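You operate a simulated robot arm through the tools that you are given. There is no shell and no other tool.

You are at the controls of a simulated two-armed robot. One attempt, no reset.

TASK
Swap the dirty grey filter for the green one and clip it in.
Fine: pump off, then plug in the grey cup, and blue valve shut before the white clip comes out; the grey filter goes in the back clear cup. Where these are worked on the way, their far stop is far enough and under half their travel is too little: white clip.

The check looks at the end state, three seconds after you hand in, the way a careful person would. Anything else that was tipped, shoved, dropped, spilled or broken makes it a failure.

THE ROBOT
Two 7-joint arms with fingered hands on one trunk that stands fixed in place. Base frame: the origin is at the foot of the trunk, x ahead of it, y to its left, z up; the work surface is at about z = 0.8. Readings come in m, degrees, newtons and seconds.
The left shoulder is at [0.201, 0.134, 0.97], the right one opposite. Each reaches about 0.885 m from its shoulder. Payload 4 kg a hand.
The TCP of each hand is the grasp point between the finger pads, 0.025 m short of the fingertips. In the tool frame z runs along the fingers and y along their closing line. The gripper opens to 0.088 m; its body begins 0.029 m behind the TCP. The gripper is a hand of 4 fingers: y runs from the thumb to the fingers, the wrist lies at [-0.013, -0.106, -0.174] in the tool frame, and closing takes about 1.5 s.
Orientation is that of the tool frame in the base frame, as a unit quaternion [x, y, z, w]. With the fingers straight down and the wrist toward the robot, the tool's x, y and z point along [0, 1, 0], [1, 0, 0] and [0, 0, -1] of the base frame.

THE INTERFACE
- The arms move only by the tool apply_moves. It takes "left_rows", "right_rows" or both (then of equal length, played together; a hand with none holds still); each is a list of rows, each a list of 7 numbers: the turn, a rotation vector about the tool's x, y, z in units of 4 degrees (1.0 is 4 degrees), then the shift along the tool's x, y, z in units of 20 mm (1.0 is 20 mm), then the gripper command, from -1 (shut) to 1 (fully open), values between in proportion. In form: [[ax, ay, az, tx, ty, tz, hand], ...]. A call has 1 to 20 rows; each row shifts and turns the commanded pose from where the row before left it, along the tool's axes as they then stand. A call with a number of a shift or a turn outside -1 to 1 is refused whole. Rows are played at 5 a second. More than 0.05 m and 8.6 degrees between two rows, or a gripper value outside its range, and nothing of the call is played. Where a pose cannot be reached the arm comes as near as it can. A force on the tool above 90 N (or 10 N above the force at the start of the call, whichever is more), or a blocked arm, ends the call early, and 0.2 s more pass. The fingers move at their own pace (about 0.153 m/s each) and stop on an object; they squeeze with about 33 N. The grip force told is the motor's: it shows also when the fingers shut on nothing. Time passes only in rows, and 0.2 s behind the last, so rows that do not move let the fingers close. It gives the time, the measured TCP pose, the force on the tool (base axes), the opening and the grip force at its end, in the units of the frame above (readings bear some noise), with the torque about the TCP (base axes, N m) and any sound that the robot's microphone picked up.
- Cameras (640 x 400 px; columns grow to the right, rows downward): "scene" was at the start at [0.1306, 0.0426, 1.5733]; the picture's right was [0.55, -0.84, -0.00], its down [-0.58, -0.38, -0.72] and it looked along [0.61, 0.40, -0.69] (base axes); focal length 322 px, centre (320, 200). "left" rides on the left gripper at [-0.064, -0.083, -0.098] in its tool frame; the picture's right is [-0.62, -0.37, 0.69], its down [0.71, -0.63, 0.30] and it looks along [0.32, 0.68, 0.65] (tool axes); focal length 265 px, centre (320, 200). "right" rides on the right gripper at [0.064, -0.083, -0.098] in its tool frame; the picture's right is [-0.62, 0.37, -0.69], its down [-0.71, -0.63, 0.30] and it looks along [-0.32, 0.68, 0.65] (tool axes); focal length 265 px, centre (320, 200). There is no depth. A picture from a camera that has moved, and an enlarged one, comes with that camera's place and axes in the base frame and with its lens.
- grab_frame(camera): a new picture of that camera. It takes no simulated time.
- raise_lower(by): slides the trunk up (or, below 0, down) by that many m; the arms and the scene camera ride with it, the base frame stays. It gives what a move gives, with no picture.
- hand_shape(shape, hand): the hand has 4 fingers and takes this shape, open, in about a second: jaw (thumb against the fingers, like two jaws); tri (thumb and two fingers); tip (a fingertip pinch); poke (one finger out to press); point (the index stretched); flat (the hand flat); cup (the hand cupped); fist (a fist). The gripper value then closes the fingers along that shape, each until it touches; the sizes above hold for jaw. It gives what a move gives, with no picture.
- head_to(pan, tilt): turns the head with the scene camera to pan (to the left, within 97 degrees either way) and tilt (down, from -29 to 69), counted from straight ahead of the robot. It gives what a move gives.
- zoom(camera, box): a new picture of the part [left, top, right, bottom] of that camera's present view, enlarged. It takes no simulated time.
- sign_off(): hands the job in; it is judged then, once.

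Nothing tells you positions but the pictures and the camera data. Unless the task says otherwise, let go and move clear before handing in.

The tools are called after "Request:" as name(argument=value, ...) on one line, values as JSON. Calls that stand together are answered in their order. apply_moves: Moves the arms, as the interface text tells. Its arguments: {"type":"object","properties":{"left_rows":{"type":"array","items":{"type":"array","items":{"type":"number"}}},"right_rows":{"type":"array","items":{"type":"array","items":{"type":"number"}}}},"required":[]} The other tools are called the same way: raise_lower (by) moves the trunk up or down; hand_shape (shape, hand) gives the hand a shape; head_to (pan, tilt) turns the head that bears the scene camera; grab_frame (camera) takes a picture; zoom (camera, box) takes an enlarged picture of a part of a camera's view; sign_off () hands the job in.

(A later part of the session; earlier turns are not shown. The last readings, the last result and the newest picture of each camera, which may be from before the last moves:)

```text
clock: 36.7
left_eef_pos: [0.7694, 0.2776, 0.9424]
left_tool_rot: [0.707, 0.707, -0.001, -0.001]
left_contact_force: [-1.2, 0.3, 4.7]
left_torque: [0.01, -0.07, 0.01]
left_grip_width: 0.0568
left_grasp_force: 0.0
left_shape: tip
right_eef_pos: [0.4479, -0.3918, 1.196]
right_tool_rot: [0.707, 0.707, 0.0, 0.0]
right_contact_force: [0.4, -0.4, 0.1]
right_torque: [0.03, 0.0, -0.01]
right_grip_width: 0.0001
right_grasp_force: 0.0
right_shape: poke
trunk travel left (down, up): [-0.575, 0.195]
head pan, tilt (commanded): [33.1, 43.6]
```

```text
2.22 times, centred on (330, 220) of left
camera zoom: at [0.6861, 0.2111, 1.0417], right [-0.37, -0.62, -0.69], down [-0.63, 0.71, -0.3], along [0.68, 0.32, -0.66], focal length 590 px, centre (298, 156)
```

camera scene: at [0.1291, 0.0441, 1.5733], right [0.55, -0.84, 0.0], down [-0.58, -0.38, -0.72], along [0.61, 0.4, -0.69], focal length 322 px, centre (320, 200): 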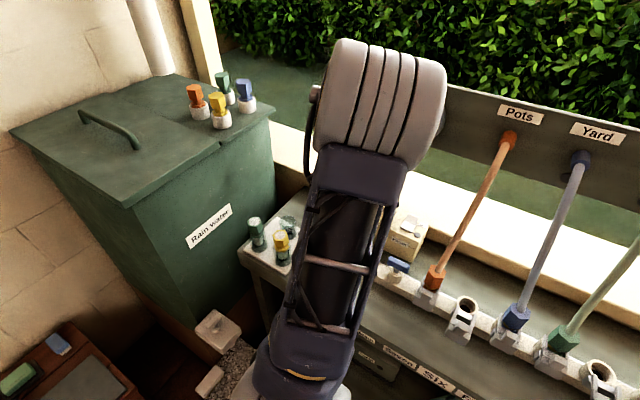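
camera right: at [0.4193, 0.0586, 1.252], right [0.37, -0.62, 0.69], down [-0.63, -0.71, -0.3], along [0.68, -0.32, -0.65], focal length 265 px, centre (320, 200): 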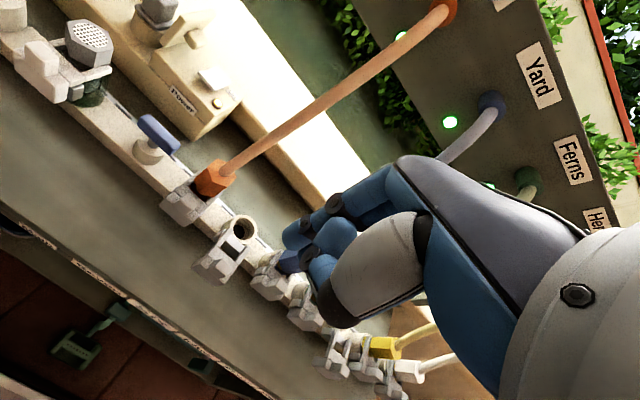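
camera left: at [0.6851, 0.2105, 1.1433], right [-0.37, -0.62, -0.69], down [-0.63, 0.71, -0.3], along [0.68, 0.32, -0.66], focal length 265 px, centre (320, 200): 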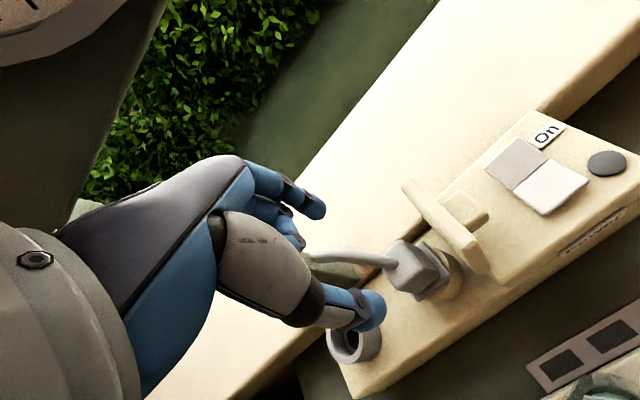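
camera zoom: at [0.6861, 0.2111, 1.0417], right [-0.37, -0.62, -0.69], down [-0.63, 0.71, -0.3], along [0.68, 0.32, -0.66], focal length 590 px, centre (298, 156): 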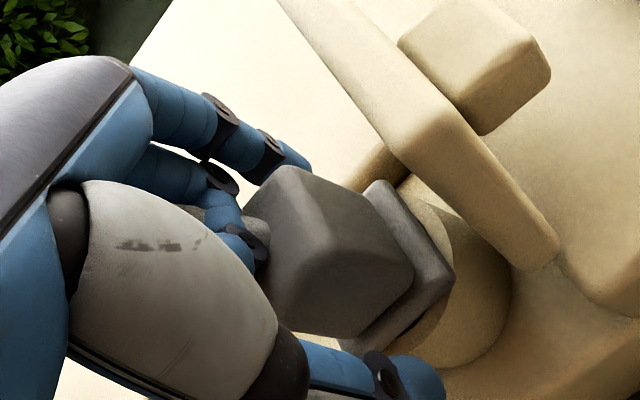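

There's a light 5 N touch from below, so I'll rise 5 mm and then close the pinch on the plug.

Request:
apply_moves(left_rows=[[0, 0, 0, 0, 0, -0.25, 0.3], [0, 0, 0, 0, 0, 0, 0]])

Request:
apply_moves(left_rows=[[0, 0, 0, 0, 0, 0, -0.3], [0, 0, 0, 0, 0, 0, -0.6], [0, 0, 0, 0, 0, 0, -1], [0, 0, 0, 0, 0, 0, -1], [0, 0, 0, 0, 0, 0, -1], [0, 0, 0, 0, 0, 0, -1], [0, 0, 0, 0, 0, 0, -1]])

Request:
zoom(camera="left", box=[230, 130, 430, 310])

```text
clock: 37.3
left_eef_pos: [0.7691, 0.2786, 0.9461]
left_tool_rot: [0.707, 0.707, -0.002, -0.002]
left_contact_force: [0.4, 0.9, -0.6]
left_torque: [0.0, 0.0, 0.01]
left_grip_width: 0.0451
left_grasp_force: 0.1
left_shape: tip
right_eef_pos: [0.4474, -0.3912, 1.1946]
right_tool_rot: [0.707, 0.707, 0.0, 0.0]
right_contact_force: [0.1, -0.3, 0.4]
right_torque: [0.01, -0.02, 0.02]
right_grip_width: 0.0
right_grasp_force: 0.0
right_shape: poke
trunk travel left (down, up): [-0.575, 0.195]
head pan, tilt (commanded): [33.1, 43.6]
```

```text
clock: 38.9
left_eef_pos: [0.7695, 0.278, 0.9471]
left_tool_rot: [0.707, 0.707, -0.002, -0.001]
left_contact_force: [0.7, -0.5, 0.6]
left_torque: [0.0, 0.0, 0.01]
left_grip_width: 0.0285
left_grasp_force: 32.9
left_shape: tip
right_eef_pos: [0.447, -0.3921, 1.1946]
right_tool_rot: [0.707, 0.708, 0.001, 0.0]
right_contact_force: [0.2, -0.4, 0.0]
right_torque: [0.03, -0.03, 0.01]
right_grip_width: 0.0
right_grasp_force: 0.1
right_shape: poke
trunk travel left (down, up): [-0.575, 0.195]
head pan, tilt (commanded): [33.1, 43.6]
```

```text
2.22 times, centred on (330, 220) of left
camera zoom: at [0.6857, 0.211, 1.0458], right [-0.37, -0.62, -0.69], down [-0.63, 0.71, -0.3], along [0.68, 0.32, -0.66], focal length 590 px, centre (298, 156)
```

zoom: 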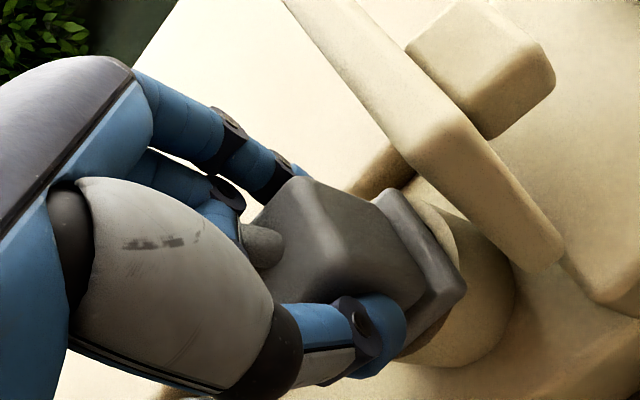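

The plug is gripped at 28.5 mm width with 33 N. I'm lifting it slowly straight up.

Request:
apply_moves(left_rows=[[0, 0, 0, 0, 0, -0.3, -1], [0, 0, 0, 0, 0, -0.4, -1], [0, 0, 0, 0, 0, -0.5, -1], [0, 0, 0, 0, 0, -0.5, -1]])

Request:
grab_frame(camera="left")

Request:
zoom(camera="left", box=[230, 130, 430, 310])

```text
clock: 39.9
left_eef_pos: [0.7692, 0.2786, 0.9802]
left_tool_rot: [0.707, 0.707, -0.003, -0.002]
left_contact_force: [-0.5, -0.5, -0.8]
left_torque: [-0.02, -0.01, -0.04]
left_grip_width: 0.0283
left_grasp_force: 33.0
left_shape: tip
right_eef_pos: [0.4475, -0.3924, 1.196]
right_tool_rot: [0.707, 0.707, 0.0, 0.0]
right_contact_force: [1.0, 0.1, -0.2]
right_torque: [0.01, 0.0, -0.04]
right_grip_width: 0.0
right_grasp_force: 0.0
right_shape: poke
trunk travel left (down, up): [-0.575, 0.195]
head pan, tilt (commanded): [33.1, 43.6]
```

```text
taken
camera left: at [0.6855, 0.2112, 1.0799], right [-0.37, -0.62, -0.69], down [-0.63, 0.71, -0.3], along [0.68, 0.32, -0.66], focal length 265 px, centre (320, 200)
```

left: 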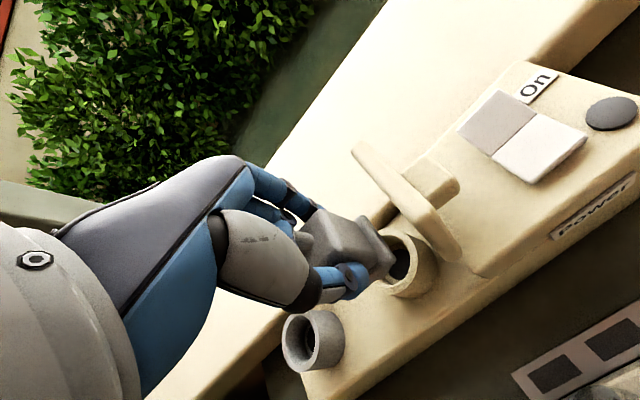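

```text
2.22 times, centred on (330, 220) of left
camera zoom: at [0.6855, 0.2112, 1.0799], right [-0.37, -0.62, -0.69], down [-0.63, 0.71, -0.3], along [0.68, 0.32, -0.66], focal length 590 px, centre (298, 156)
```

zoom: 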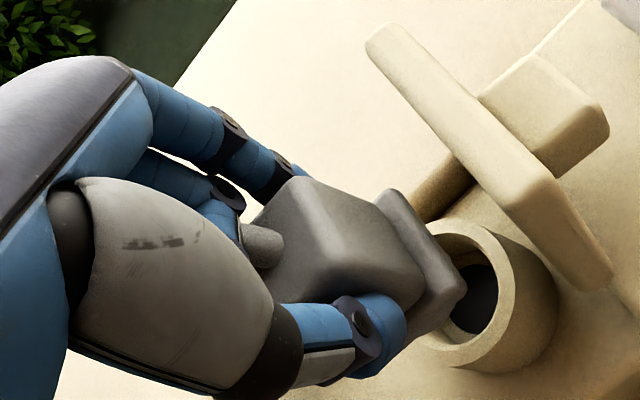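

The plug is out of its socket with almost no resistance. I'm lifting it clear, then backing off toward the robot before going left, to stay away from the post.

Request:
apply_moves(left_rows=[[0, 0, 0, 0, 0, -0.7, -1], [0, 0, 0, 0, 0, -0.7, -1], [0, 0, 0, 0, 0, -0.6, -1], [0, 0, 0, 0, -0.8, 0, -1], [0, 0, 0, 0, -0.8, 0, -1], [0, 0, 0, 0, -0.8, 0, -1], [0, 0, 0, 0, -0.8, 0, -1]])

Request:
grab_frame(camera="left")

Request:
zoom(camera="left", box=[240, 150, 440, 310])

```text
clock: 41.5
left_eef_pos: [0.7049, 0.278, 1.0203]
left_tool_rot: [0.707, 0.707, -0.003, -0.001]
left_contact_force: [-0.8, 0.0, -0.2]
left_torque: [0.0, 0.03, -0.01]
left_grip_width: 0.0283
left_grasp_force: 33.2
left_shape: tip
right_eef_pos: [0.4475, -0.3906, 1.1943]
right_tool_rot: [0.707, 0.707, 0.0, 0.0]
right_contact_force: [-0.5, 0.3, 0.7]
right_torque: [-0.01, 0.01, 0.0]
right_grip_width: 0.0001
right_grasp_force: 0.1
right_shape: poke
trunk travel left (down, up): [-0.575, 0.195]
head pan, tilt (commanded): [33.1, 43.6]
```

```text
taken
camera left: at [0.6215, 0.2114, 1.1206], right [-0.37, -0.62, -0.69], down [-0.63, 0.71, -0.3], along [0.68, 0.32, -0.66], focal length 265 px, centre (320, 200)
```

left: 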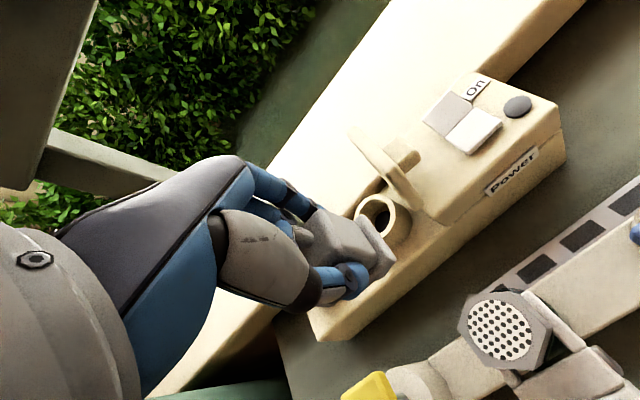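

```text
2.50 times, centred on (340, 230) of left
camera zoom: at [0.6215, 0.2114, 1.1206], right [-0.37, -0.62, -0.69], down [-0.63, 0.71, -0.3], along [0.68, 0.32, -0.66], focal length 664 px, centre (270, 125)
```

zoom: 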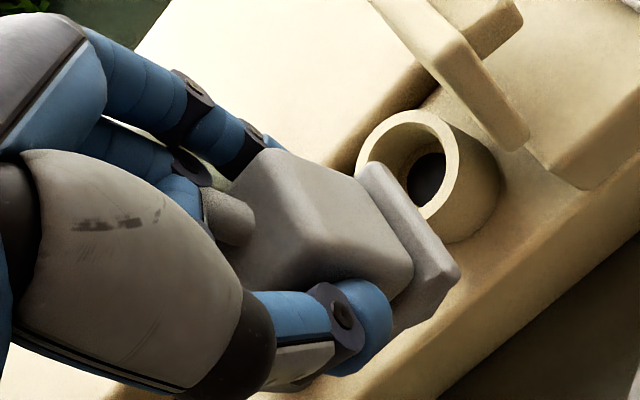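

The cable doesn't obstruct the hand, and the cup works out at about (0.773, 0.387) with its rim near z 0.90. I'm moving left in front of it and yawing 20° so the knuckles pass clear of the post.

Request:
apply_moves(left_rows=[[0, 0, 0, 0.9, 0, 0, -1], [0, 0, 0, 0.9, 0, 0, -1], [0, 0, 0, 0.9, 0, 0, -1], [0, 0, 0, 0.9, 0, 0, -1], [0, 0, 0, 0.9, 0, 0, -1], [0, 0, 0, 0.9, 0, 0, -1], [0, 0, -1, 0, 0, 0, -1], [0, 0, -1, 0, 0, 0, -1], [0, 0, -1, 0, 0, 0, -1], [0, 0, -1, 0, 0, 0, -1], [0, 0, -1, 0, 0, 0, -1]])

Request:
grab_frame(camera="left")

Request:
grab_frame(camera="scene")

```text
clock: 43.9
left_eef_pos: [0.705, 0.3863, 1.0223]
left_tool_rot: [0.573, 0.82, -0.002, -0.002]
left_contact_force: [-0.3, 0.2, -0.7]
left_torque: [0.0, 0.03, -0.02]
left_grip_width: 0.0285
left_grasp_force: 32.9
left_shape: tip
right_eef_pos: [0.4461, -0.3912, 1.1943]
right_tool_rot: [0.707, 0.707, -0.001, 0.0]
right_contact_force: [-0.1, 0.4, -0.1]
right_torque: [-0.02, -0.01, 0.04]
right_grip_width: 0.0001
right_grasp_force: 0.2
right_shape: poke
trunk travel left (down, up): [-0.575, 0.195]
head pan, tilt (commanded): [33.1, 43.6]
```

```text
taken
camera left: at [0.649, 0.2951, 1.1202], right [-0.14, -0.71, -0.69], down [-0.84, 0.45, -0.3], along [0.53, 0.54, -0.66], focal length 265 px, centre (320, 200)
```

left: 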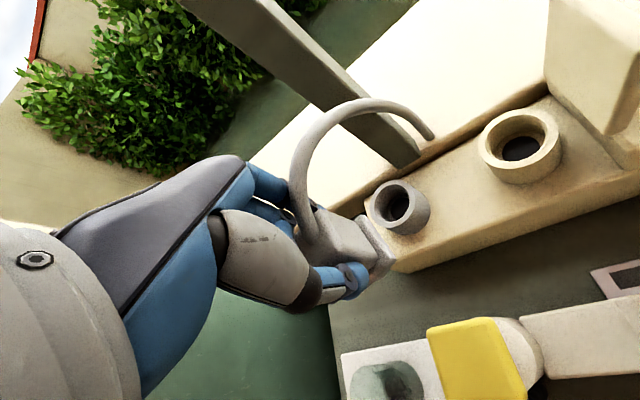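

```text
taken
camera scene: at [0.1293, 0.0442, 1.5733], right [0.55, -0.84, 0.0], down [-0.58, -0.38, -0.72], along [0.61, 0.4, -0.69], focal length 322 px, centre (320, 200)
```

scene: 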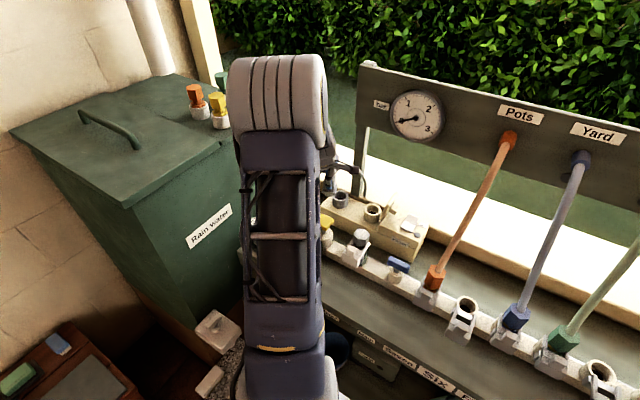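

The head camera now sees both the empty socket and the cup. Since the socket centre is known from the grasp (0.769, 0.278), I can place the cup relative to it.

Request:
zoom(camera="scene", box=[322, 180, 402, 230])

Request:
zoom(camera="left", box=[340, 100, 580, 280])

```text
8.00 times, centred on (362, 205) of scene
camera zoom: at [0.1293, 0.0442, 1.5733], right [0.55, -0.84, 0.0], down [-0.58, -0.38, -0.72], along [0.61, 0.4, -0.69], focal length 2580 px, centre (-16, 160)
```

zoom: 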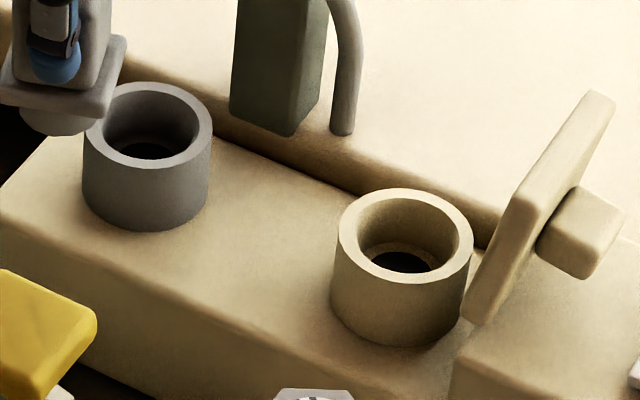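

```text
2.22 times, centred on (460, 190) of left
camera zoom: at [0.649, 0.2951, 1.1202], right [-0.14, -0.71, -0.69], down [-0.84, 0.45, -0.3], along [0.53, 0.54, -0.66], focal length 590 px, centre (9, 222)
```

zoom: 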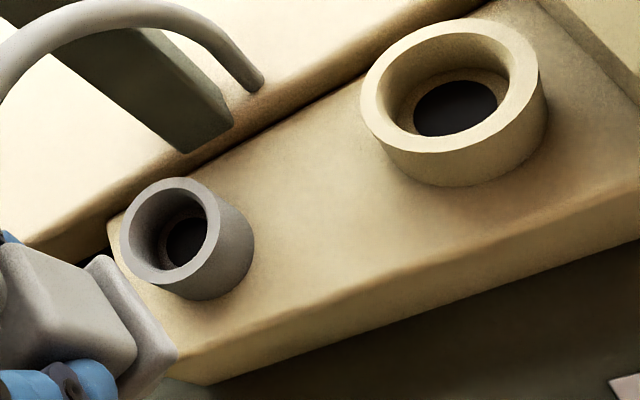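

Relative to the socket, the cup centre is (0.769, 0.386), with its rim at the same height of 0.9035, so the plug should seat at TCP z of about 0.947. I'm yawing 20° more for post clearance and moving forward over the cup.

Request:
apply_moves(left_rows=[[0, 0, -1, 0, 0, 0, -1], [0, 0, -1, 0, 0, 0, -1], [0, 0, -1, 0, 0, 0, -1], [0, 0, -1, 0, 0, 0, -1], [0, 0, -1, 0, 0, 0, -1]])

Request:
apply_moves(left_rows=[[0, 0, 0, -0.514, 0.613, 0, -1], [0, 0, 0, -0.514, 0.613, 0, -1], [0, 0, 0, -0.514, 0.613, 0, -1], [0, 0, 0, -0.514, 0.613, 0, -1]])

Request:
grab_frame(camera="left")

Request:
zoom(camera="scene", box=[302, 150, 402, 230])

```text
clock: 45.1
left_eef_pos: [0.7063, 0.3861, 1.0215]
left_tool_rot: [0.422, 0.907, -0.002, -0.002]
left_contact_force: [-0.9, 0.7, -0.5]
left_torque: [-0.03, -0.03, -0.02]
left_grip_width: 0.0286
left_grasp_force: 33.0
left_shape: tip
right_eef_pos: [0.447, -0.3917, 1.1953]
right_tool_rot: [0.707, 0.707, 0.0, 0.0]
right_contact_force: [-0.4, -0.9, 0.2]
right_torque: [0.01, 0.03, -0.02]
right_grip_width: 0.0
right_grasp_force: 0.1
right_shape: poke
trunk travel left (down, up): [-0.575, 0.195]
head pan, tilt (commanded): [33.1, 43.6]
```

```text
clock: 46.1
left_eef_pos: [0.7705, 0.387, 1.0219]
left_tool_rot: [0.422, 0.907, 0.0, -0.002]
left_contact_force: [0.6, 0.0, -1.0]
left_torque: [0.01, -0.02, 0.0]
left_grip_width: 0.0285
left_grasp_force: 32.9
left_shape: tip
right_eef_pos: [0.447, -0.3913, 1.1949]
right_tool_rot: [0.707, 0.707, 0.001, 0.0]
right_contact_force: [-0.4, -0.1, 0.3]
right_torque: [0.0, 0.02, 0.04]
right_grip_width: 0.0
right_grasp_force: 0.1
right_shape: poke
trunk travel left (down, up): [-0.575, 0.195]
head pan, tilt (commanded): [33.1, 43.6]
```

```text
taken
camera left: at [0.7472, 0.2808, 1.1204], right [0.11, -0.71, -0.69], down [-0.94, 0.14, -0.3], along [0.31, 0.69, -0.66], focal length 265 px, centre (320, 200)
```

left: 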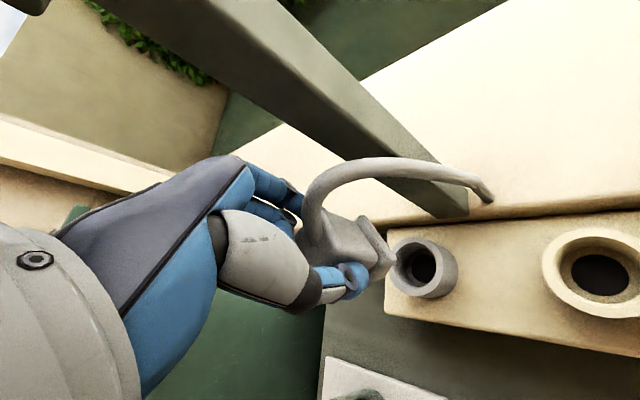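

```text
5.00 times, centred on (352, 190) of scene
camera zoom: at [0.1292, 0.0441, 1.5733], right [0.55, -0.84, 0.0], down [-0.58, -0.38, -0.72], along [0.61, 0.4, -0.69], focal length 1612 px, centre (160, 250)
```

zoom: 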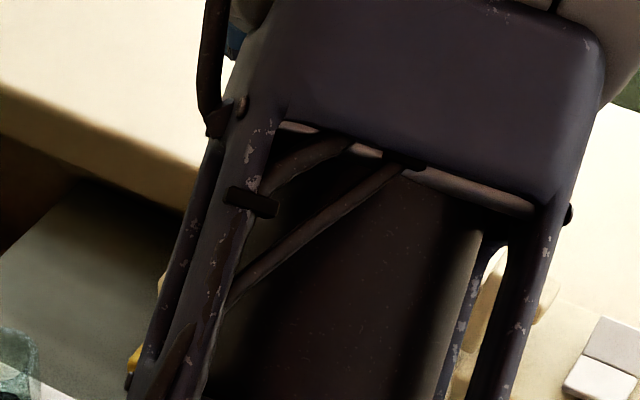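

Request:
zoom(camera="left", box=[290, 170, 530, 330])

Request:
zoom(camera="left", box=[480, 170, 640, 330])

```text
2.50 times, centred on (410, 250) of left
camera zoom: at [0.7472, 0.2808, 1.1204], right [0.11, -0.71, -0.69], down [-0.94, 0.14, -0.3], along [0.31, 0.69, -0.66], focal length 664 px, centre (95, 75)
```

zoom: 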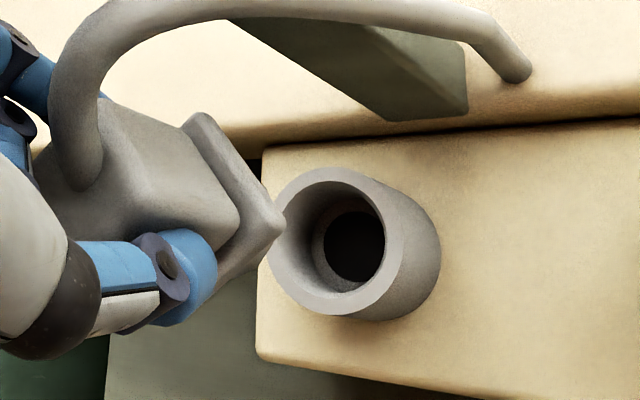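

```text
2.50 times, centred on (560, 250) of left
camera zoom: at [0.7472, 0.2808, 1.1204], right [0.11, -0.71, -0.69], down [-0.94, 0.14, -0.3], along [0.31, 0.69, -0.66], focal length 664 px, centre (-280, 75)
```

zoom: 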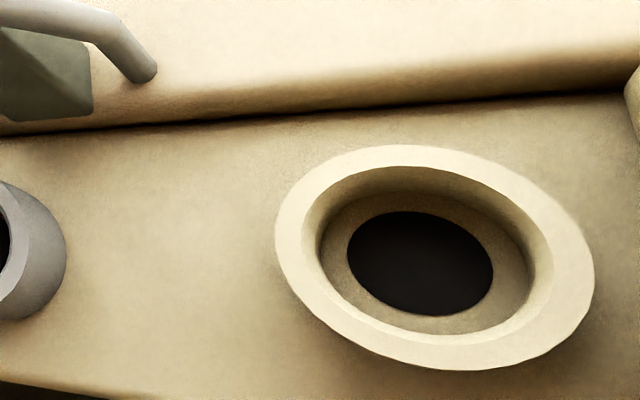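

Calibrated against the socket, the cup centre is (0.769, 0.386) and the hand is within 2 mm of it. I'm lowering the plug toward the rim in small steps.

Request:
apply_moves(left_rows=[[0, 0, 0, 0, -0.07, 0.5, -1], [0, 0, 0, 0, 0, 0.5, -1], [0, 0, 0, 0, 0, 0.5, -1], [0, 0, 0, 0, 0, 0.5, -1], [0, 0, 0, 0, 0, 0.3, -1]])

Request:
zoom(camera="left", box=[290, 170, 530, 330])

```text
clock: 47.3
left_eef_pos: [0.7678, 0.3849, 0.9746]
left_tool_rot: [0.422, 0.906, -0.001, -0.002]
left_contact_force: [-0.5, 0.5, -0.4]
left_torque: [0.03, 0.03, -0.05]
left_grip_width: 0.0285
left_grasp_force: 33.5
left_shape: tip
right_eef_pos: [0.4475, -0.3923, 1.196]
right_tool_rot: [0.708, 0.707, -0.001, 0.0]
right_contact_force: [0.6, 0.0, -0.4]
right_torque: [0.01, 0.03, -0.02]
right_grip_width: 0.0
right_grasp_force: 0.0
right_shape: poke
trunk travel left (down, up): [-0.575, 0.195]
head pan, tilt (commanded): [33.1, 43.6]
```

```text
2.50 times, centred on (410, 250) of left
camera zoom: at [0.7455, 0.2802, 1.0737], right [0.11, -0.71, -0.69], down [-0.94, 0.14, -0.3], along [0.31, 0.69, -0.66], focal length 664 px, centre (95, 75)
```

zoom: 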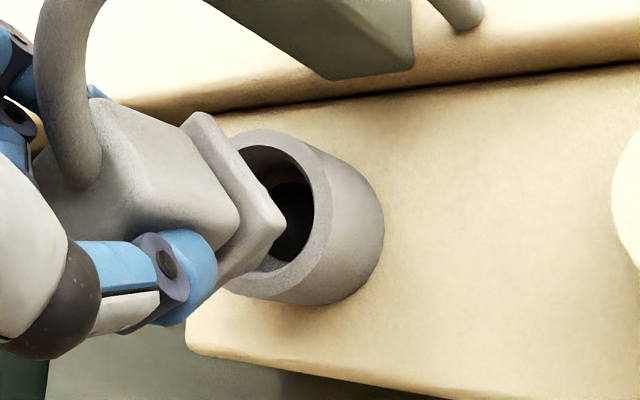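

Request:
apply_moves(left_rows=[[0, 0, 0, 0, 0.07, 0.25, -1], [0, 0, 0, 0, 0, 0.25, -1], [0, 0, 0, 0, 0, 0.25, -1]])

Request:
zoom(camera="left", box=[290, 170, 530, 330])

```text
clock: 48.1
left_eef_pos: [0.7688, 0.3858, 0.9608]
left_tool_rot: [0.423, 0.906, -0.001, -0.002]
left_contact_force: [-0.2, 0.1, -0.2]
left_torque: [0.0, -0.01, 0.02]
left_grip_width: 0.0287
left_grasp_force: 32.9
left_shape: tip
right_eef_pos: [0.4474, -0.3924, 1.1951]
right_tool_rot: [0.707, 0.707, -0.001, 0.0]
right_contact_force: [-0.8, 0.7, -1.1]
right_torque: [-0.02, 0.0, -0.04]
right_grip_width: 0.0
right_grasp_force: 0.1
right_shape: poke
trunk travel left (down, up): [-0.575, 0.195]
head pan, tilt (commanded): [33.1, 43.6]
```

```text
2.50 times, centred on (410, 250) of left
camera zoom: at [0.7463, 0.2811, 1.0586], right [0.11, -0.71, -0.69], down [-0.94, 0.14, -0.3], along [0.31, 0.69, -0.66], focal length 664 px, centre (95, 75)
```

zoom: 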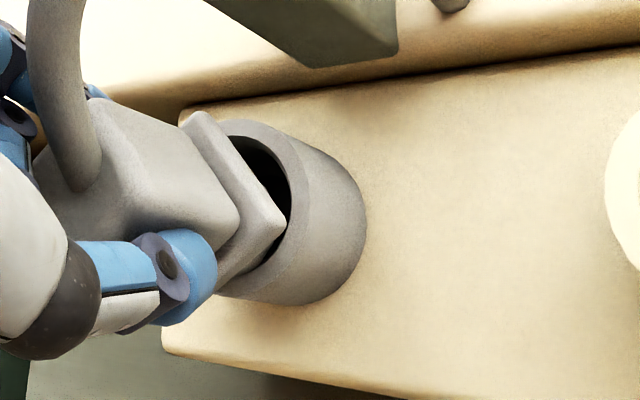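

Request:
apply_moves(left_rows=[[0, 0, 0, 0, 0, 0.2, -1], [0, 0, 0, 0, 0, 0.2, -1], [0, 0, 0, 0, 0, 0.15, -1]])

Request:
zoom(camera="left", box=[290, 170, 530, 330])

```text
clock: 48.9
left_eef_pos: [0.7686, 0.3866, 0.949]
left_tool_rot: [0.423, 0.906, -0.001, -0.001]
left_contact_force: [1.1, -0.2, 0.7]
left_torque: [0.02, -0.08, -0.01]
left_grip_width: 0.029
left_grasp_force: 32.8
left_shape: tip
right_eef_pos: [0.4489, -0.3917, 1.1949]
right_tool_rot: [0.707, 0.707, 0.0, 0.0]
right_contact_force: [0.0, 0.1, 0.6]
right_torque: [0.0, 0.0, -0.02]
right_grip_width: 0.0
right_grasp_force: 0.0
right_shape: poke
trunk travel left (down, up): [-0.575, 0.195]
head pan, tilt (commanded): [33.1, 43.6]
```

```text
2.50 times, centred on (410, 250) of left
camera zoom: at [0.7465, 0.2809, 1.0476], right [0.11, -0.71, -0.69], down [-0.94, 0.14, -0.3], along [0.31, 0.69, -0.66], focal length 664 px, centre (95, 75)
```

zoom: 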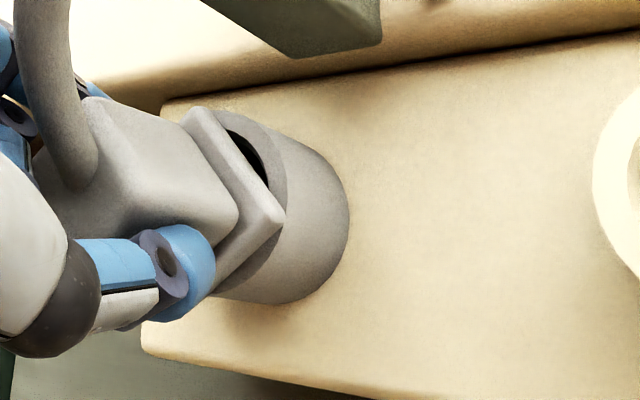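

Request:
apply_moves(left_rows=[[0, 0, 0, 0, 0, 0.12, -1], [0, 0, 0, 0, 0, 0.1, -1]])

Request:
zoom(camera="left", box=[290, 170, 530, 330])

```text
clock: 49.5
left_eef_pos: [0.7697, 0.3854, 0.9457]
left_tool_rot: [0.424, 0.906, -0.001, 0.0]
left_contact_force: [2.3, -2.3, 5.4]
left_torque: [0.01, -0.1, -0.04]
left_grip_width: 0.0298
left_grasp_force: 33.1
left_shape: tip
right_eef_pos: [0.4478, -0.3913, 1.1953]
right_tool_rot: [0.707, 0.708, 0.0, 0.0]
right_contact_force: [0.3, -1.0, -1.1]
right_torque: [-0.02, 0.04, 0.01]
right_grip_width: 0.0
right_grasp_force: 0.1
right_shape: poke
trunk travel left (down, up): [-0.575, 0.195]
head pan, tilt (commanded): [33.1, 43.6]
```

```text
2.50 times, centred on (410, 250) of left
camera zoom: at [0.7469, 0.2803, 1.0443], right [0.11, -0.71, -0.69], down [-0.94, 0.14, -0.3], along [0.31, 0.69, -0.65], focal length 664 px, centre (95, 75)
```

zoom: 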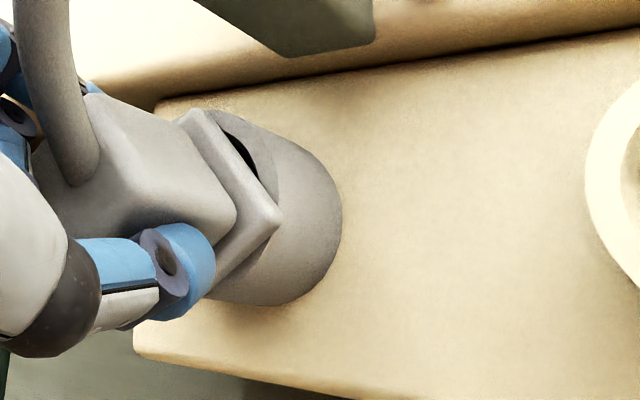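

It's seated at the same height as in its socket, with only light wall contact. I'm opening the pinch gently and rising.

Request:
apply_moves(left_rows=[[0, 0, 0, 0, 0, 0, -0.2], [0, 0, 0, 0, 0, 0, 0], [0, 0, 0, 0, 0, 0, 0.1], [0, 0, 0, 0, 0, 0, 0.1]])

Request:
zoom(camera="left", box=[290, 170, 530, 330])

```text
clock: 50.5
left_eef_pos: [0.7683, 0.3855, 0.9439]
left_tool_rot: [0.423, 0.906, -0.001, -0.003]
left_contact_force: [0.9, -0.3, -0.1]
left_torque: [-0.01, 0.0, 0.0]
left_grip_width: 0.0479
left_grasp_force: 0.0
left_shape: tip
right_eef_pos: [0.448, -0.3922, 1.1953]
right_tool_rot: [0.707, 0.707, 0.0, 0.001]
right_contact_force: [0.0, 0.0, -0.1]
right_torque: [-0.01, 0.05, 0.02]
right_grip_width: 0.0
right_grasp_force: 0.0
right_shape: poke
trunk travel left (down, up): [-0.575, 0.195]
head pan, tilt (commanded): [33.1, 43.6]
```

```text
2.50 times, centred on (410, 250) of left
camera zoom: at [0.7463, 0.2808, 1.0431], right [0.11, -0.71, -0.69], down [-0.94, 0.14, -0.3], along [0.31, 0.69, -0.66], focal length 664 px, centre (95, 75)
```

zoom: 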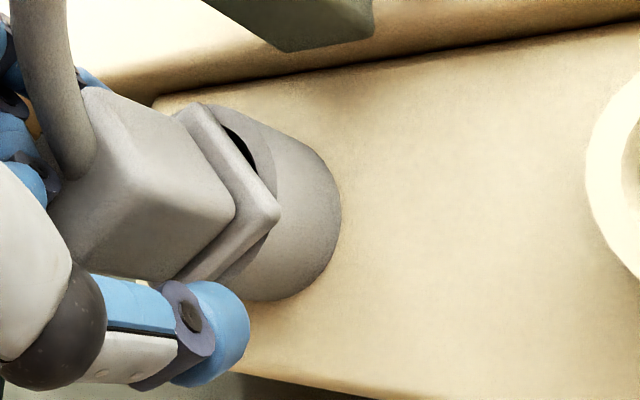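

The plug stands in the grey cup. I'm lifting the hand straight up off it and then backing toward the robot.

Request:
apply_moves(left_rows=[[0, 0, 0, 0, 0, -0.5, 0.2], [0, 0, 0, 0, 0, -0.8, 0.2], [0, 0, 0, 0, 0, -0.9, 0.2], [0, 0, 0, 0, 0, -0.9, 0.2], [0, 0, 0, 0, 0, -0.6, 0.2]])

Request:
grab_frame(camera="left")

Request:
apply_moves(left_rows=[[0, 0, 0, 0.64, -0.77, 0, 0.2], [0, 0, 0, 0.64, -0.77, 0, 0.2], [0, 0, 0, 0.64, -0.77, 0, 0.2], [0, 0, 0, 0.64, -0.77, 0, 0.2], [0, 0, 0, 0.64, -0.77, 0, 0.2], [0, 0, 0, 0.64, -0.77, 0, 0.2], [0, 0, 1, 0, 0, -0.5, 0.2], [0, 0, 1, 0, 0, -0.5, 0.2], [0, 0, 1, 0, 0, -0.5, 0.2], [0, 0, 1, 0, 0, -0.5, 0.2], [0, 0, 1, 0, 0, 0, 0.2], [0, 0, 1, 0, 0, 0, 0.2], [0, 0, 1, 0, 0, 0, 0.2], [0, 0, 1, 0, 0, 0, 0.2], [0, 0, 1, 0, 0, 0, 0.2], [0, 0, 1, 0, 0, 0, 0.2]])

Request:
grab_frame(camera="left")

Request:
grab_frame(camera="scene")

```text
clock: 51.7
left_eef_pos: [0.7699, 0.3858, 1.0188]
left_tool_rot: [0.423, 0.906, 0.0, -0.001]
left_contact_force: [-0.3, -0.1, 0.1]
left_torque: [0.03, -0.04, 0.0]
left_grip_width: 0.0523
left_grasp_force: 0.0
left_shape: tip
right_eef_pos: [0.4463, -0.3912, 1.1944]
right_tool_rot: [0.707, 0.707, 0.0, 0.0]
right_contact_force: [-0.2, -0.3, -0.3]
right_torque: [0.02, -0.02, -0.03]
right_grip_width: 0.0
right_grasp_force: 0.1
right_shape: poke
trunk travel left (down, up): [-0.575, 0.195]
head pan, tilt (commanded): [33.1, 43.6]
```

```text
taken
camera left: at [0.7469, 0.2808, 1.1174], right [0.11, -0.71, -0.69], down [-0.94, 0.14, -0.3], along [0.31, 0.69, -0.66], focal length 265 px, centre (320, 200)
```

left: 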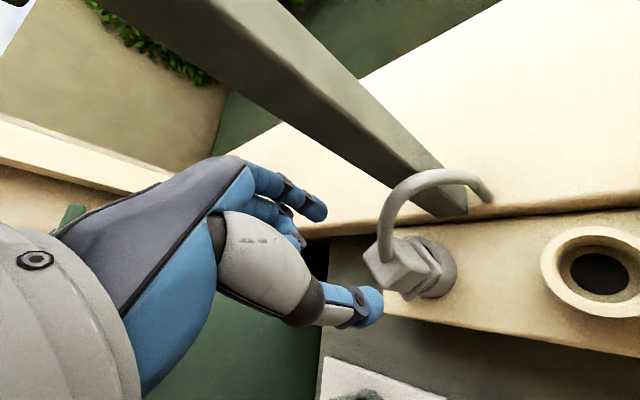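

```text
clock: 55.1
left_eef_pos: [0.65, 0.3857, 1.059]
left_tool_rot: [0.707, 0.707, -0.002, -0.003]
left_contact_force: [0.0, -0.6, 0.0]
left_torque: [0.01, 0.01, -0.01]
left_grip_width: 0.0526
left_grasp_force: 0.0
left_shape: tip
right_eef_pos: [0.4469, -0.3921, 1.1945]
right_tool_rot: [0.707, 0.707, 0.0, -0.001]
right_contact_force: [0.2, -0.7, -0.2]
right_torque: [0.01, 0.0, 0.01]
right_grip_width: 0.0001
right_grasp_force: 0.1
right_shape: poke
trunk travel left (down, up): [-0.575, 0.195]
head pan, tilt (commanded): [33.1, 43.6]
```

```text
taken
camera left: at [0.5659, 0.3189, 1.1584], right [-0.37, -0.62, -0.69], down [-0.63, 0.71, -0.3], along [0.68, 0.32, -0.66], focal length 265 px, centre (320, 200)
```

left: 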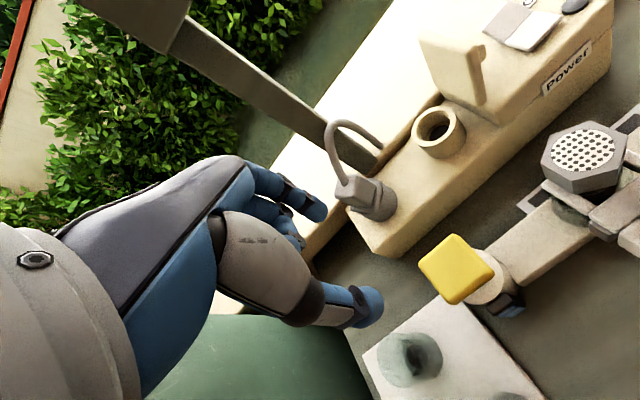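

```text
taken
camera scene: at [0.1293, 0.0439, 1.5733], right [0.55, -0.84, 0.0], down [-0.58, -0.38, -0.72], along [0.61, 0.4, -0.69], focal length 322 px, centre (320, 200)
```

scene: 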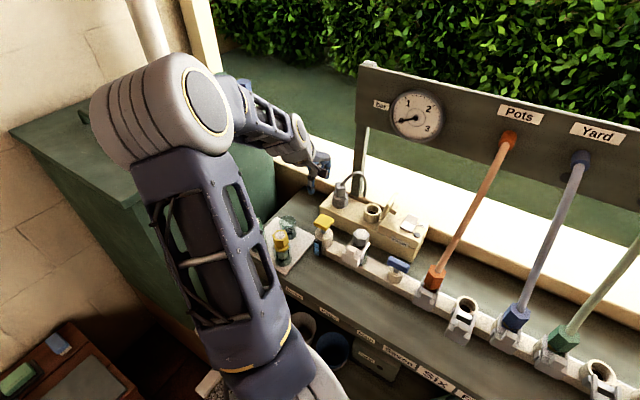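

The plug is parked in the grey cup and the head camera is clear again. Next is the blue valve: I'll use the index as a lever on the handle's right end, so I'm switching to poke and moving near it to measure.

Request:
hand_shape(hand="left", shape="poke")

Request:
zoom(camera="scene", box=[370, 240, 450, 300])

Request:
zoom(camera="scene", box=[310, 170, 430, 260])

Request:
apply_moves(left_rows=[[0, 0, 0, -1, -0.4, 0, -1], [0, 0, 0, -1, -0.4, 0, -1], [0, 0, 0, -1, -0.4, 0, -1], [0, 0, 0, -1, -0.4, 0, -1], [0, 0, 0, -1, -0.4, 0, -1], [0, 0, 0, -1, -0.4, 0, -1], [0, 0, 0, -1, -0.4, 0, -1], [0, 0, 0, -1, -0.4, 0, -1], [0, 0, 0, -1, -0.4, 0, -1], [0, 0, 0, -1, -0.4, 0, -1], [0, 0, 0, -1, 0, 0, -1], [0, 0, 0, -1, 0, 0, -1]])

Request:
grab_frame(camera="left")

Request:
grab_frame(camera="scene")

```text
clock: 56.0
left_eef_pos: [0.6488, 0.3869, 1.0595]
left_tool_rot: [0.707, 0.707, -0.003, -0.001]
left_contact_force: [0.2, -0.7, 0.7]
left_torque: [-0.02, 0.01, 0.02]
left_grip_width: 0.0
left_grasp_force: 0.1
left_shape: poke
right_eef_pos: [0.4472, -0.3918, 1.1944]
right_tool_rot: [0.707, 0.707, 0.0, 0.0]
right_contact_force: [-0.2, -0.3, -0.1]
right_torque: [0.0, 0.0, 0.02]
right_grip_width: 0.0001
right_grasp_force: 0.0
right_shape: poke
trunk travel left (down, up): [-0.575, 0.195]
head pan, tilt (commanded): [33.1, 43.6]
```

```text
6.67 times, centred on (410, 270) of scene
camera zoom: at [0.1293, 0.0441, 1.5733], right [0.55, -0.84, 0.0], down [-0.58, -0.38, -0.72], along [0.61, 0.4, -0.69], focal length 2150 px, centre (-280, -267)
```

zoom: 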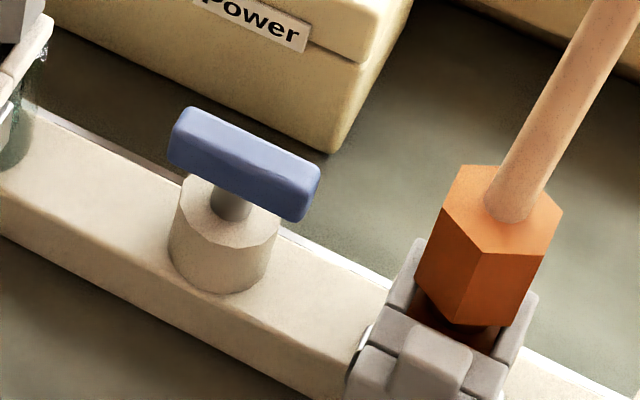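

```text
4.44 times, centred on (370, 215) of scene
camera zoom: at [0.1293, 0.0441, 1.5733], right [0.55, -0.84, 0.0], down [-0.58, -0.38, -0.72], along [0.61, 0.4, -0.69], focal length 1433 px, centre (98, 133)
```

zoom: 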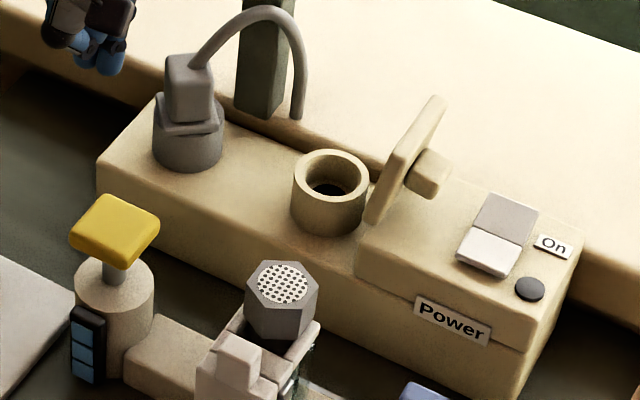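

```text
clock: 58.6
left_eef_pos: [0.5708, 0.1453, 1.0605]
left_tool_rot: [0.707, 0.708, -0.002, -0.001]
left_contact_force: [-0.5, -0.1, 0.9]
left_torque: [0.02, 0.0, 0.01]
left_grip_width: 0.0
left_grasp_force: 0.0
left_shape: poke
right_eef_pos: [0.447, -0.3913, 1.195]
right_tool_rot: [0.707, 0.707, -0.001, 0.0]
right_contact_force: [0.6, 0.2, 1.2]
right_torque: [-0.01, -0.01, -0.01]
right_grip_width: 0.0001
right_grasp_force: 0.1
right_shape: poke
trunk travel left (down, up): [-0.575, 0.195]
head pan, tilt (commanded): [33.1, 43.6]
```

```text
taken
camera left: at [0.4863, 0.0788, 1.159], right [-0.37, -0.62, -0.69], down [-0.63, 0.71, -0.3], along [0.68, 0.32, -0.66], focal length 265 px, centre (320, 200)
```

left: 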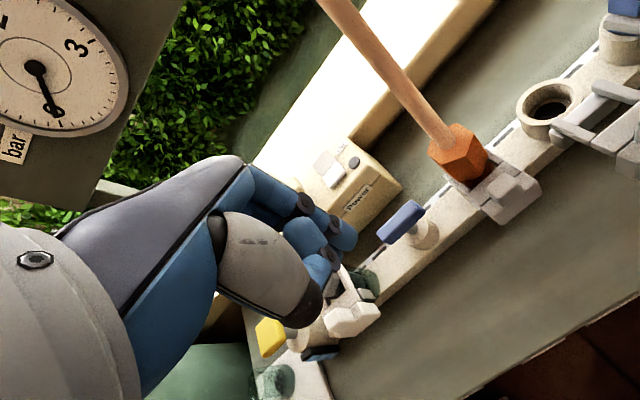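

```text
taken
camera scene: at [0.1293, 0.0443, 1.5733], right [0.55, -0.84, 0.0], down [-0.58, -0.38, -0.72], along [0.61, 0.4, -0.69], focal length 322 px, centre (320, 200)
```

scene: 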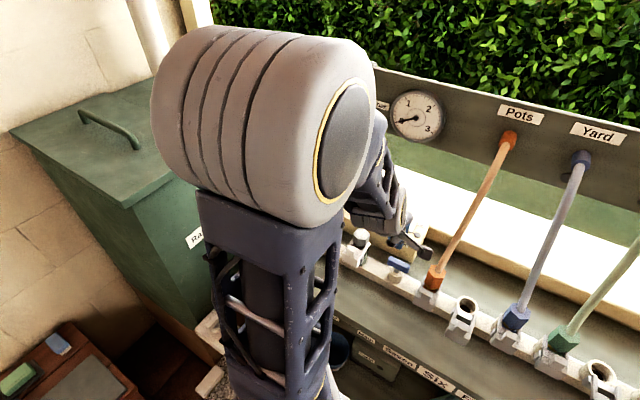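

Request:
zoom(camera="left", box=[340, 170, 480, 290])

Request:
zoom(camera="scene", box=[380, 250, 420, 290])

```text
3.33 times, centred on (410, 230) of left
camera zoom: at [0.4863, 0.0788, 1.159], right [-0.37, -0.62, -0.69], down [-0.63, 0.71, -0.3], along [0.68, 0.32, -0.66], focal length 885 px, centre (20, 100)
```

zoom: 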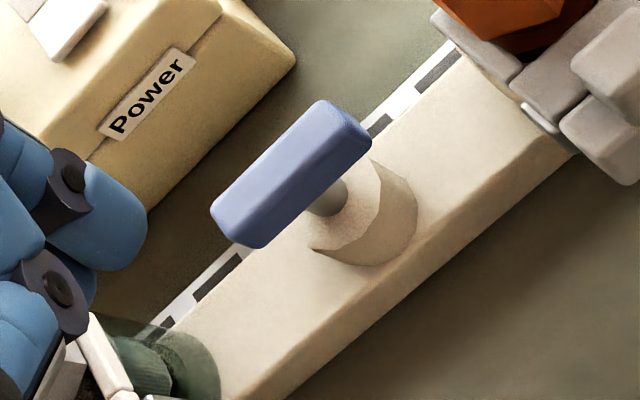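

```text
10.00 times, centred on (400, 270) of scene
camera zoom: at [0.1293, 0.0443, 1.5733], right [0.55, -0.84, 0.0], down [-0.58, -0.38, -0.72], along [0.61, 0.4, -0.69], focal length 3225 px, centre (-480, -500)
```

zoom: 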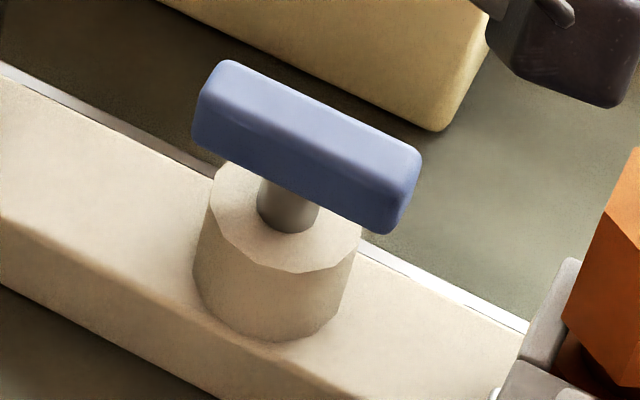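

The bar centre works out at about (0.630, 0.136, 0.905), 60 mm long and along y. I'll try clockwise first: the index behind the bar's right end, pulling it toward the robot.

Request:
apply_moves(left_rows=[[0, 0, 0, -0.17, 0.85, 0.7, -1], [0, 0, 0, -0.17, 0.85, 0.7, -1], [0, 0, 0, -0.17, 0.85, 0.7, -1], [0, 0, 0, -0.17, 0.85, 0.7, -1], [0, 0, 0, -0.17, 0.85, 0.7, -1]])

Request:
grab_frame(camera="left")

Request:
zoom(camera="left", box=[280, 180, 460, 330])

Request:
zoom(camera="scene", box=[350, 210, 450, 300])

```text
clock: 59.8
left_eef_pos: [0.6537, 0.1278, 0.9894]
left_tool_rot: [0.706, 0.708, -0.001, -0.002]
left_contact_force: [-0.6, 0.2, -0.4]
left_torque: [-0.01, -0.02, 0.03]
left_grip_width: 0.0
left_grasp_force: 0.1
left_shape: poke
right_eef_pos: [0.4465, -0.3909, 1.1951]
right_tool_rot: [0.707, 0.707, 0.0, 0.0]
right_contact_force: [-0.4, 0.3, 0.6]
right_torque: [0.01, -0.03, 0.02]
right_grip_width: 0.0002
right_grasp_force: 0.1
right_shape: poke
trunk travel left (down, up): [-0.575, 0.195]
head pan, tilt (commanded): [33.1, 43.6]
```

```text
taken
camera left: at [0.5707, 0.0617, 1.0883], right [-0.37, -0.62, -0.69], down [-0.63, 0.71, -0.3], along [0.68, 0.32, -0.66], focal length 265 px, centre (320, 200)
```

left: 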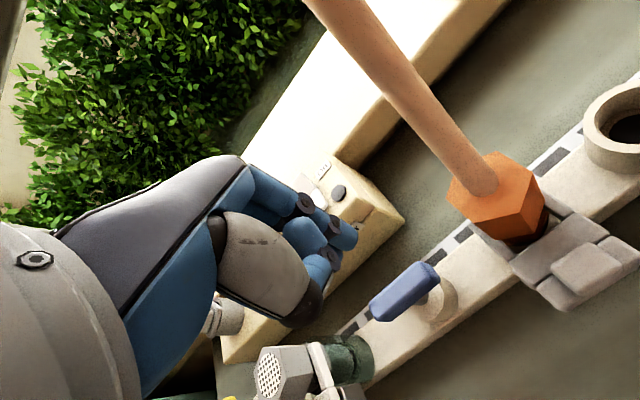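

```text
2.67 times, centred on (370, 255) of left
camera zoom: at [0.5707, 0.0617, 1.0883], right [-0.37, -0.62, -0.69], down [-0.63, 0.71, -0.3], along [0.68, 0.32, -0.66], focal length 708 px, centre (187, 53)
```

zoom: 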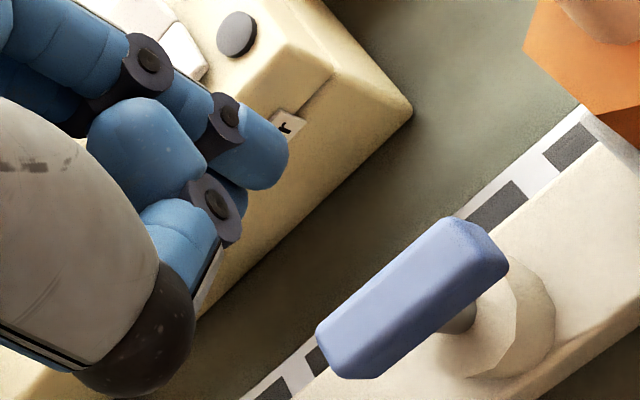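

```text
4.44 times, centred on (400, 255) of scene
camera zoom: at [0.129, 0.044, 1.5733], right [0.55, -0.84, 0.0], down [-0.58, -0.38, -0.72], along [0.61, 0.4, -0.69], focal length 1433 px, centre (-36, -44)
```

zoom: 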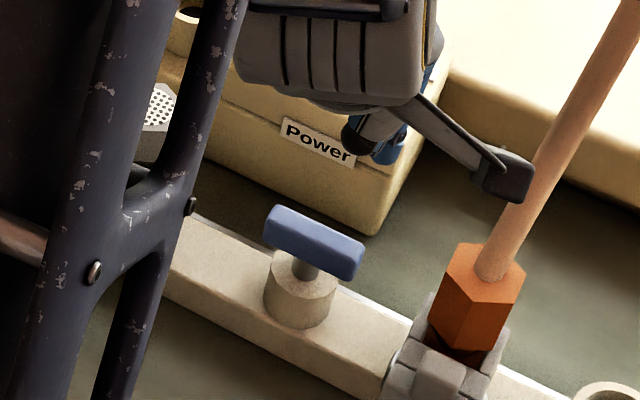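

Request:
apply_moves(left_rows=[[0, 0, 0, 0.1, 0.5, 0.5, -1], [0, 0, 0, 0, 0, 0.7, -1], [0, 0, 0, 0, 0, 0.7, -1], [0, 0, 0, 0, 0, 0.6, -1]])

Request:
zoom(camera="left", box=[280, 180, 460, 330])

Request:
zoom(camera="scene", box=[370, 220, 440, 290])

```text
clock: 60.8
left_eef_pos: [0.6635, 0.1315, 0.9399]
left_tool_rot: [0.707, 0.707, -0.003, -0.001]
left_contact_force: [0.4, 0.0, -0.4]
left_torque: [0.02, 0.02, -0.01]
left_grip_width: 0.0002
left_grasp_force: 0.1
left_shape: poke
right_eef_pos: [0.4469, -0.392, 1.1943]
right_tool_rot: [0.708, 0.707, 0.0, 0.0]
right_contact_force: [0.1, -0.9, -0.3]
right_torque: [0.01, -0.02, 0.0]
right_grip_width: 0.0001
right_grasp_force: 0.0
right_shape: poke
trunk travel left (down, up): [-0.575, 0.195]
head pan, tilt (commanded): [33.1, 43.6]
```

```text
2.67 times, centred on (370, 255) of left
camera zoom: at [0.5806, 0.064, 1.0379], right [-0.37, -0.62, -0.69], down [-0.63, 0.71, -0.3], along [0.68, 0.32, -0.66], focal length 708 px, centre (187, 53)
```

zoom: 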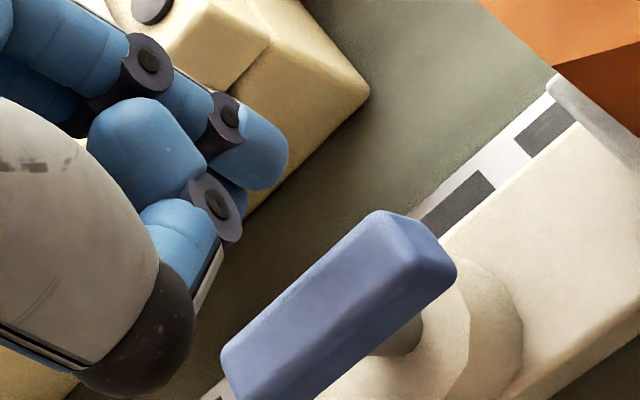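

```text
5.71 times, centred on (405, 255) of scene
camera zoom: at [0.1292, 0.044, 1.5733], right [0.55, -0.84, 0.0], down [-0.58, -0.38, -0.72], along [0.61, 0.4, -0.69], focal length 1843 px, centre (-166, -114)
```

zoom: 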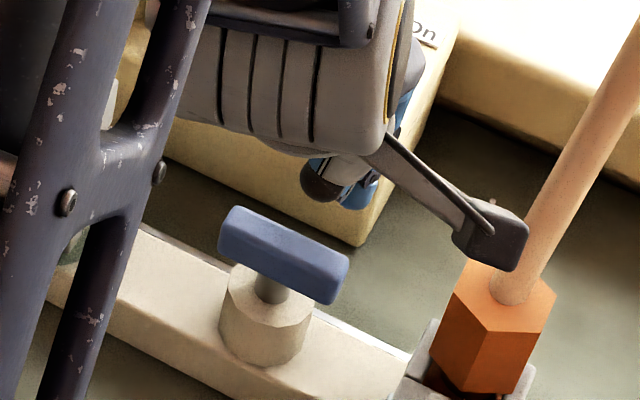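

In the head view the fingertip hangs about 25 mm behind the bar's axis and 9 mm inside its right end, which is where I want it. I'm lowering the tip to the bar's mid-height.

Request:
apply_moves(left_rows=[[0, 0, 0, -0.1, 0, 0.4, -1], [0, 0, 0, 0, 0, 0.4, -1], [0, 0, 0, 0, 0, 0.35, -1]])

Request:
zoom(camera="left", box=[280, 180, 460, 330])

Request:
zoom(camera="scene", box=[370, 220, 440, 290])

```text
clock: 61.6
left_eef_pos: [0.6644, 0.1283, 0.9161]
left_tool_rot: [0.707, 0.707, -0.001, -0.002]
left_contact_force: [-0.5, 0.0, 0.0]
left_torque: [-0.01, -0.03, -0.01]
left_grip_width: 0.0
left_grasp_force: 0.1
left_shape: poke
right_eef_pos: [0.4474, -0.3919, 1.1951]
right_tool_rot: [0.707, 0.707, 0.0, -0.001]
right_contact_force: [-0.8, -0.2, 0.1]
right_torque: [-0.02, -0.05, -0.01]
right_grip_width: 0.0
right_grasp_force: 0.2
right_shape: poke
trunk travel left (down, up): [-0.575, 0.195]
head pan, tilt (commanded): [33.1, 43.6]
```

```text
2.67 times, centred on (370, 255) of left
camera zoom: at [0.5807, 0.0623, 1.0151], right [-0.37, -0.62, -0.69], down [-0.63, 0.71, -0.3], along [0.68, 0.32, -0.66], focal length 708 px, centre (187, 53)
```

zoom: 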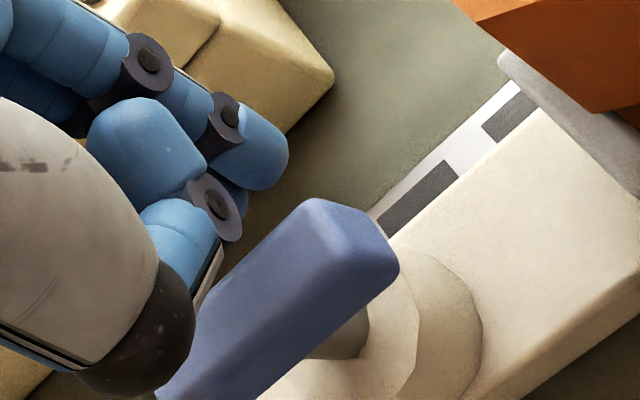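

```text
5.71 times, centred on (405, 255) of scene
camera zoom: at [0.1292, 0.044, 1.5733], right [0.55, -0.84, 0.0], down [-0.58, -0.38, -0.72], along [0.61, 0.4, -0.69], focal length 1843 px, centre (-166, -114)
```

zoom: 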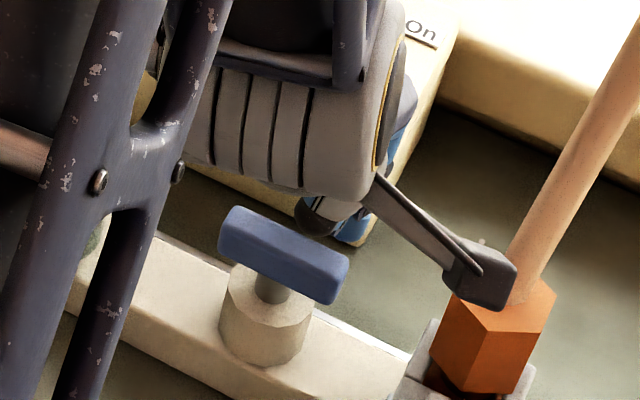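

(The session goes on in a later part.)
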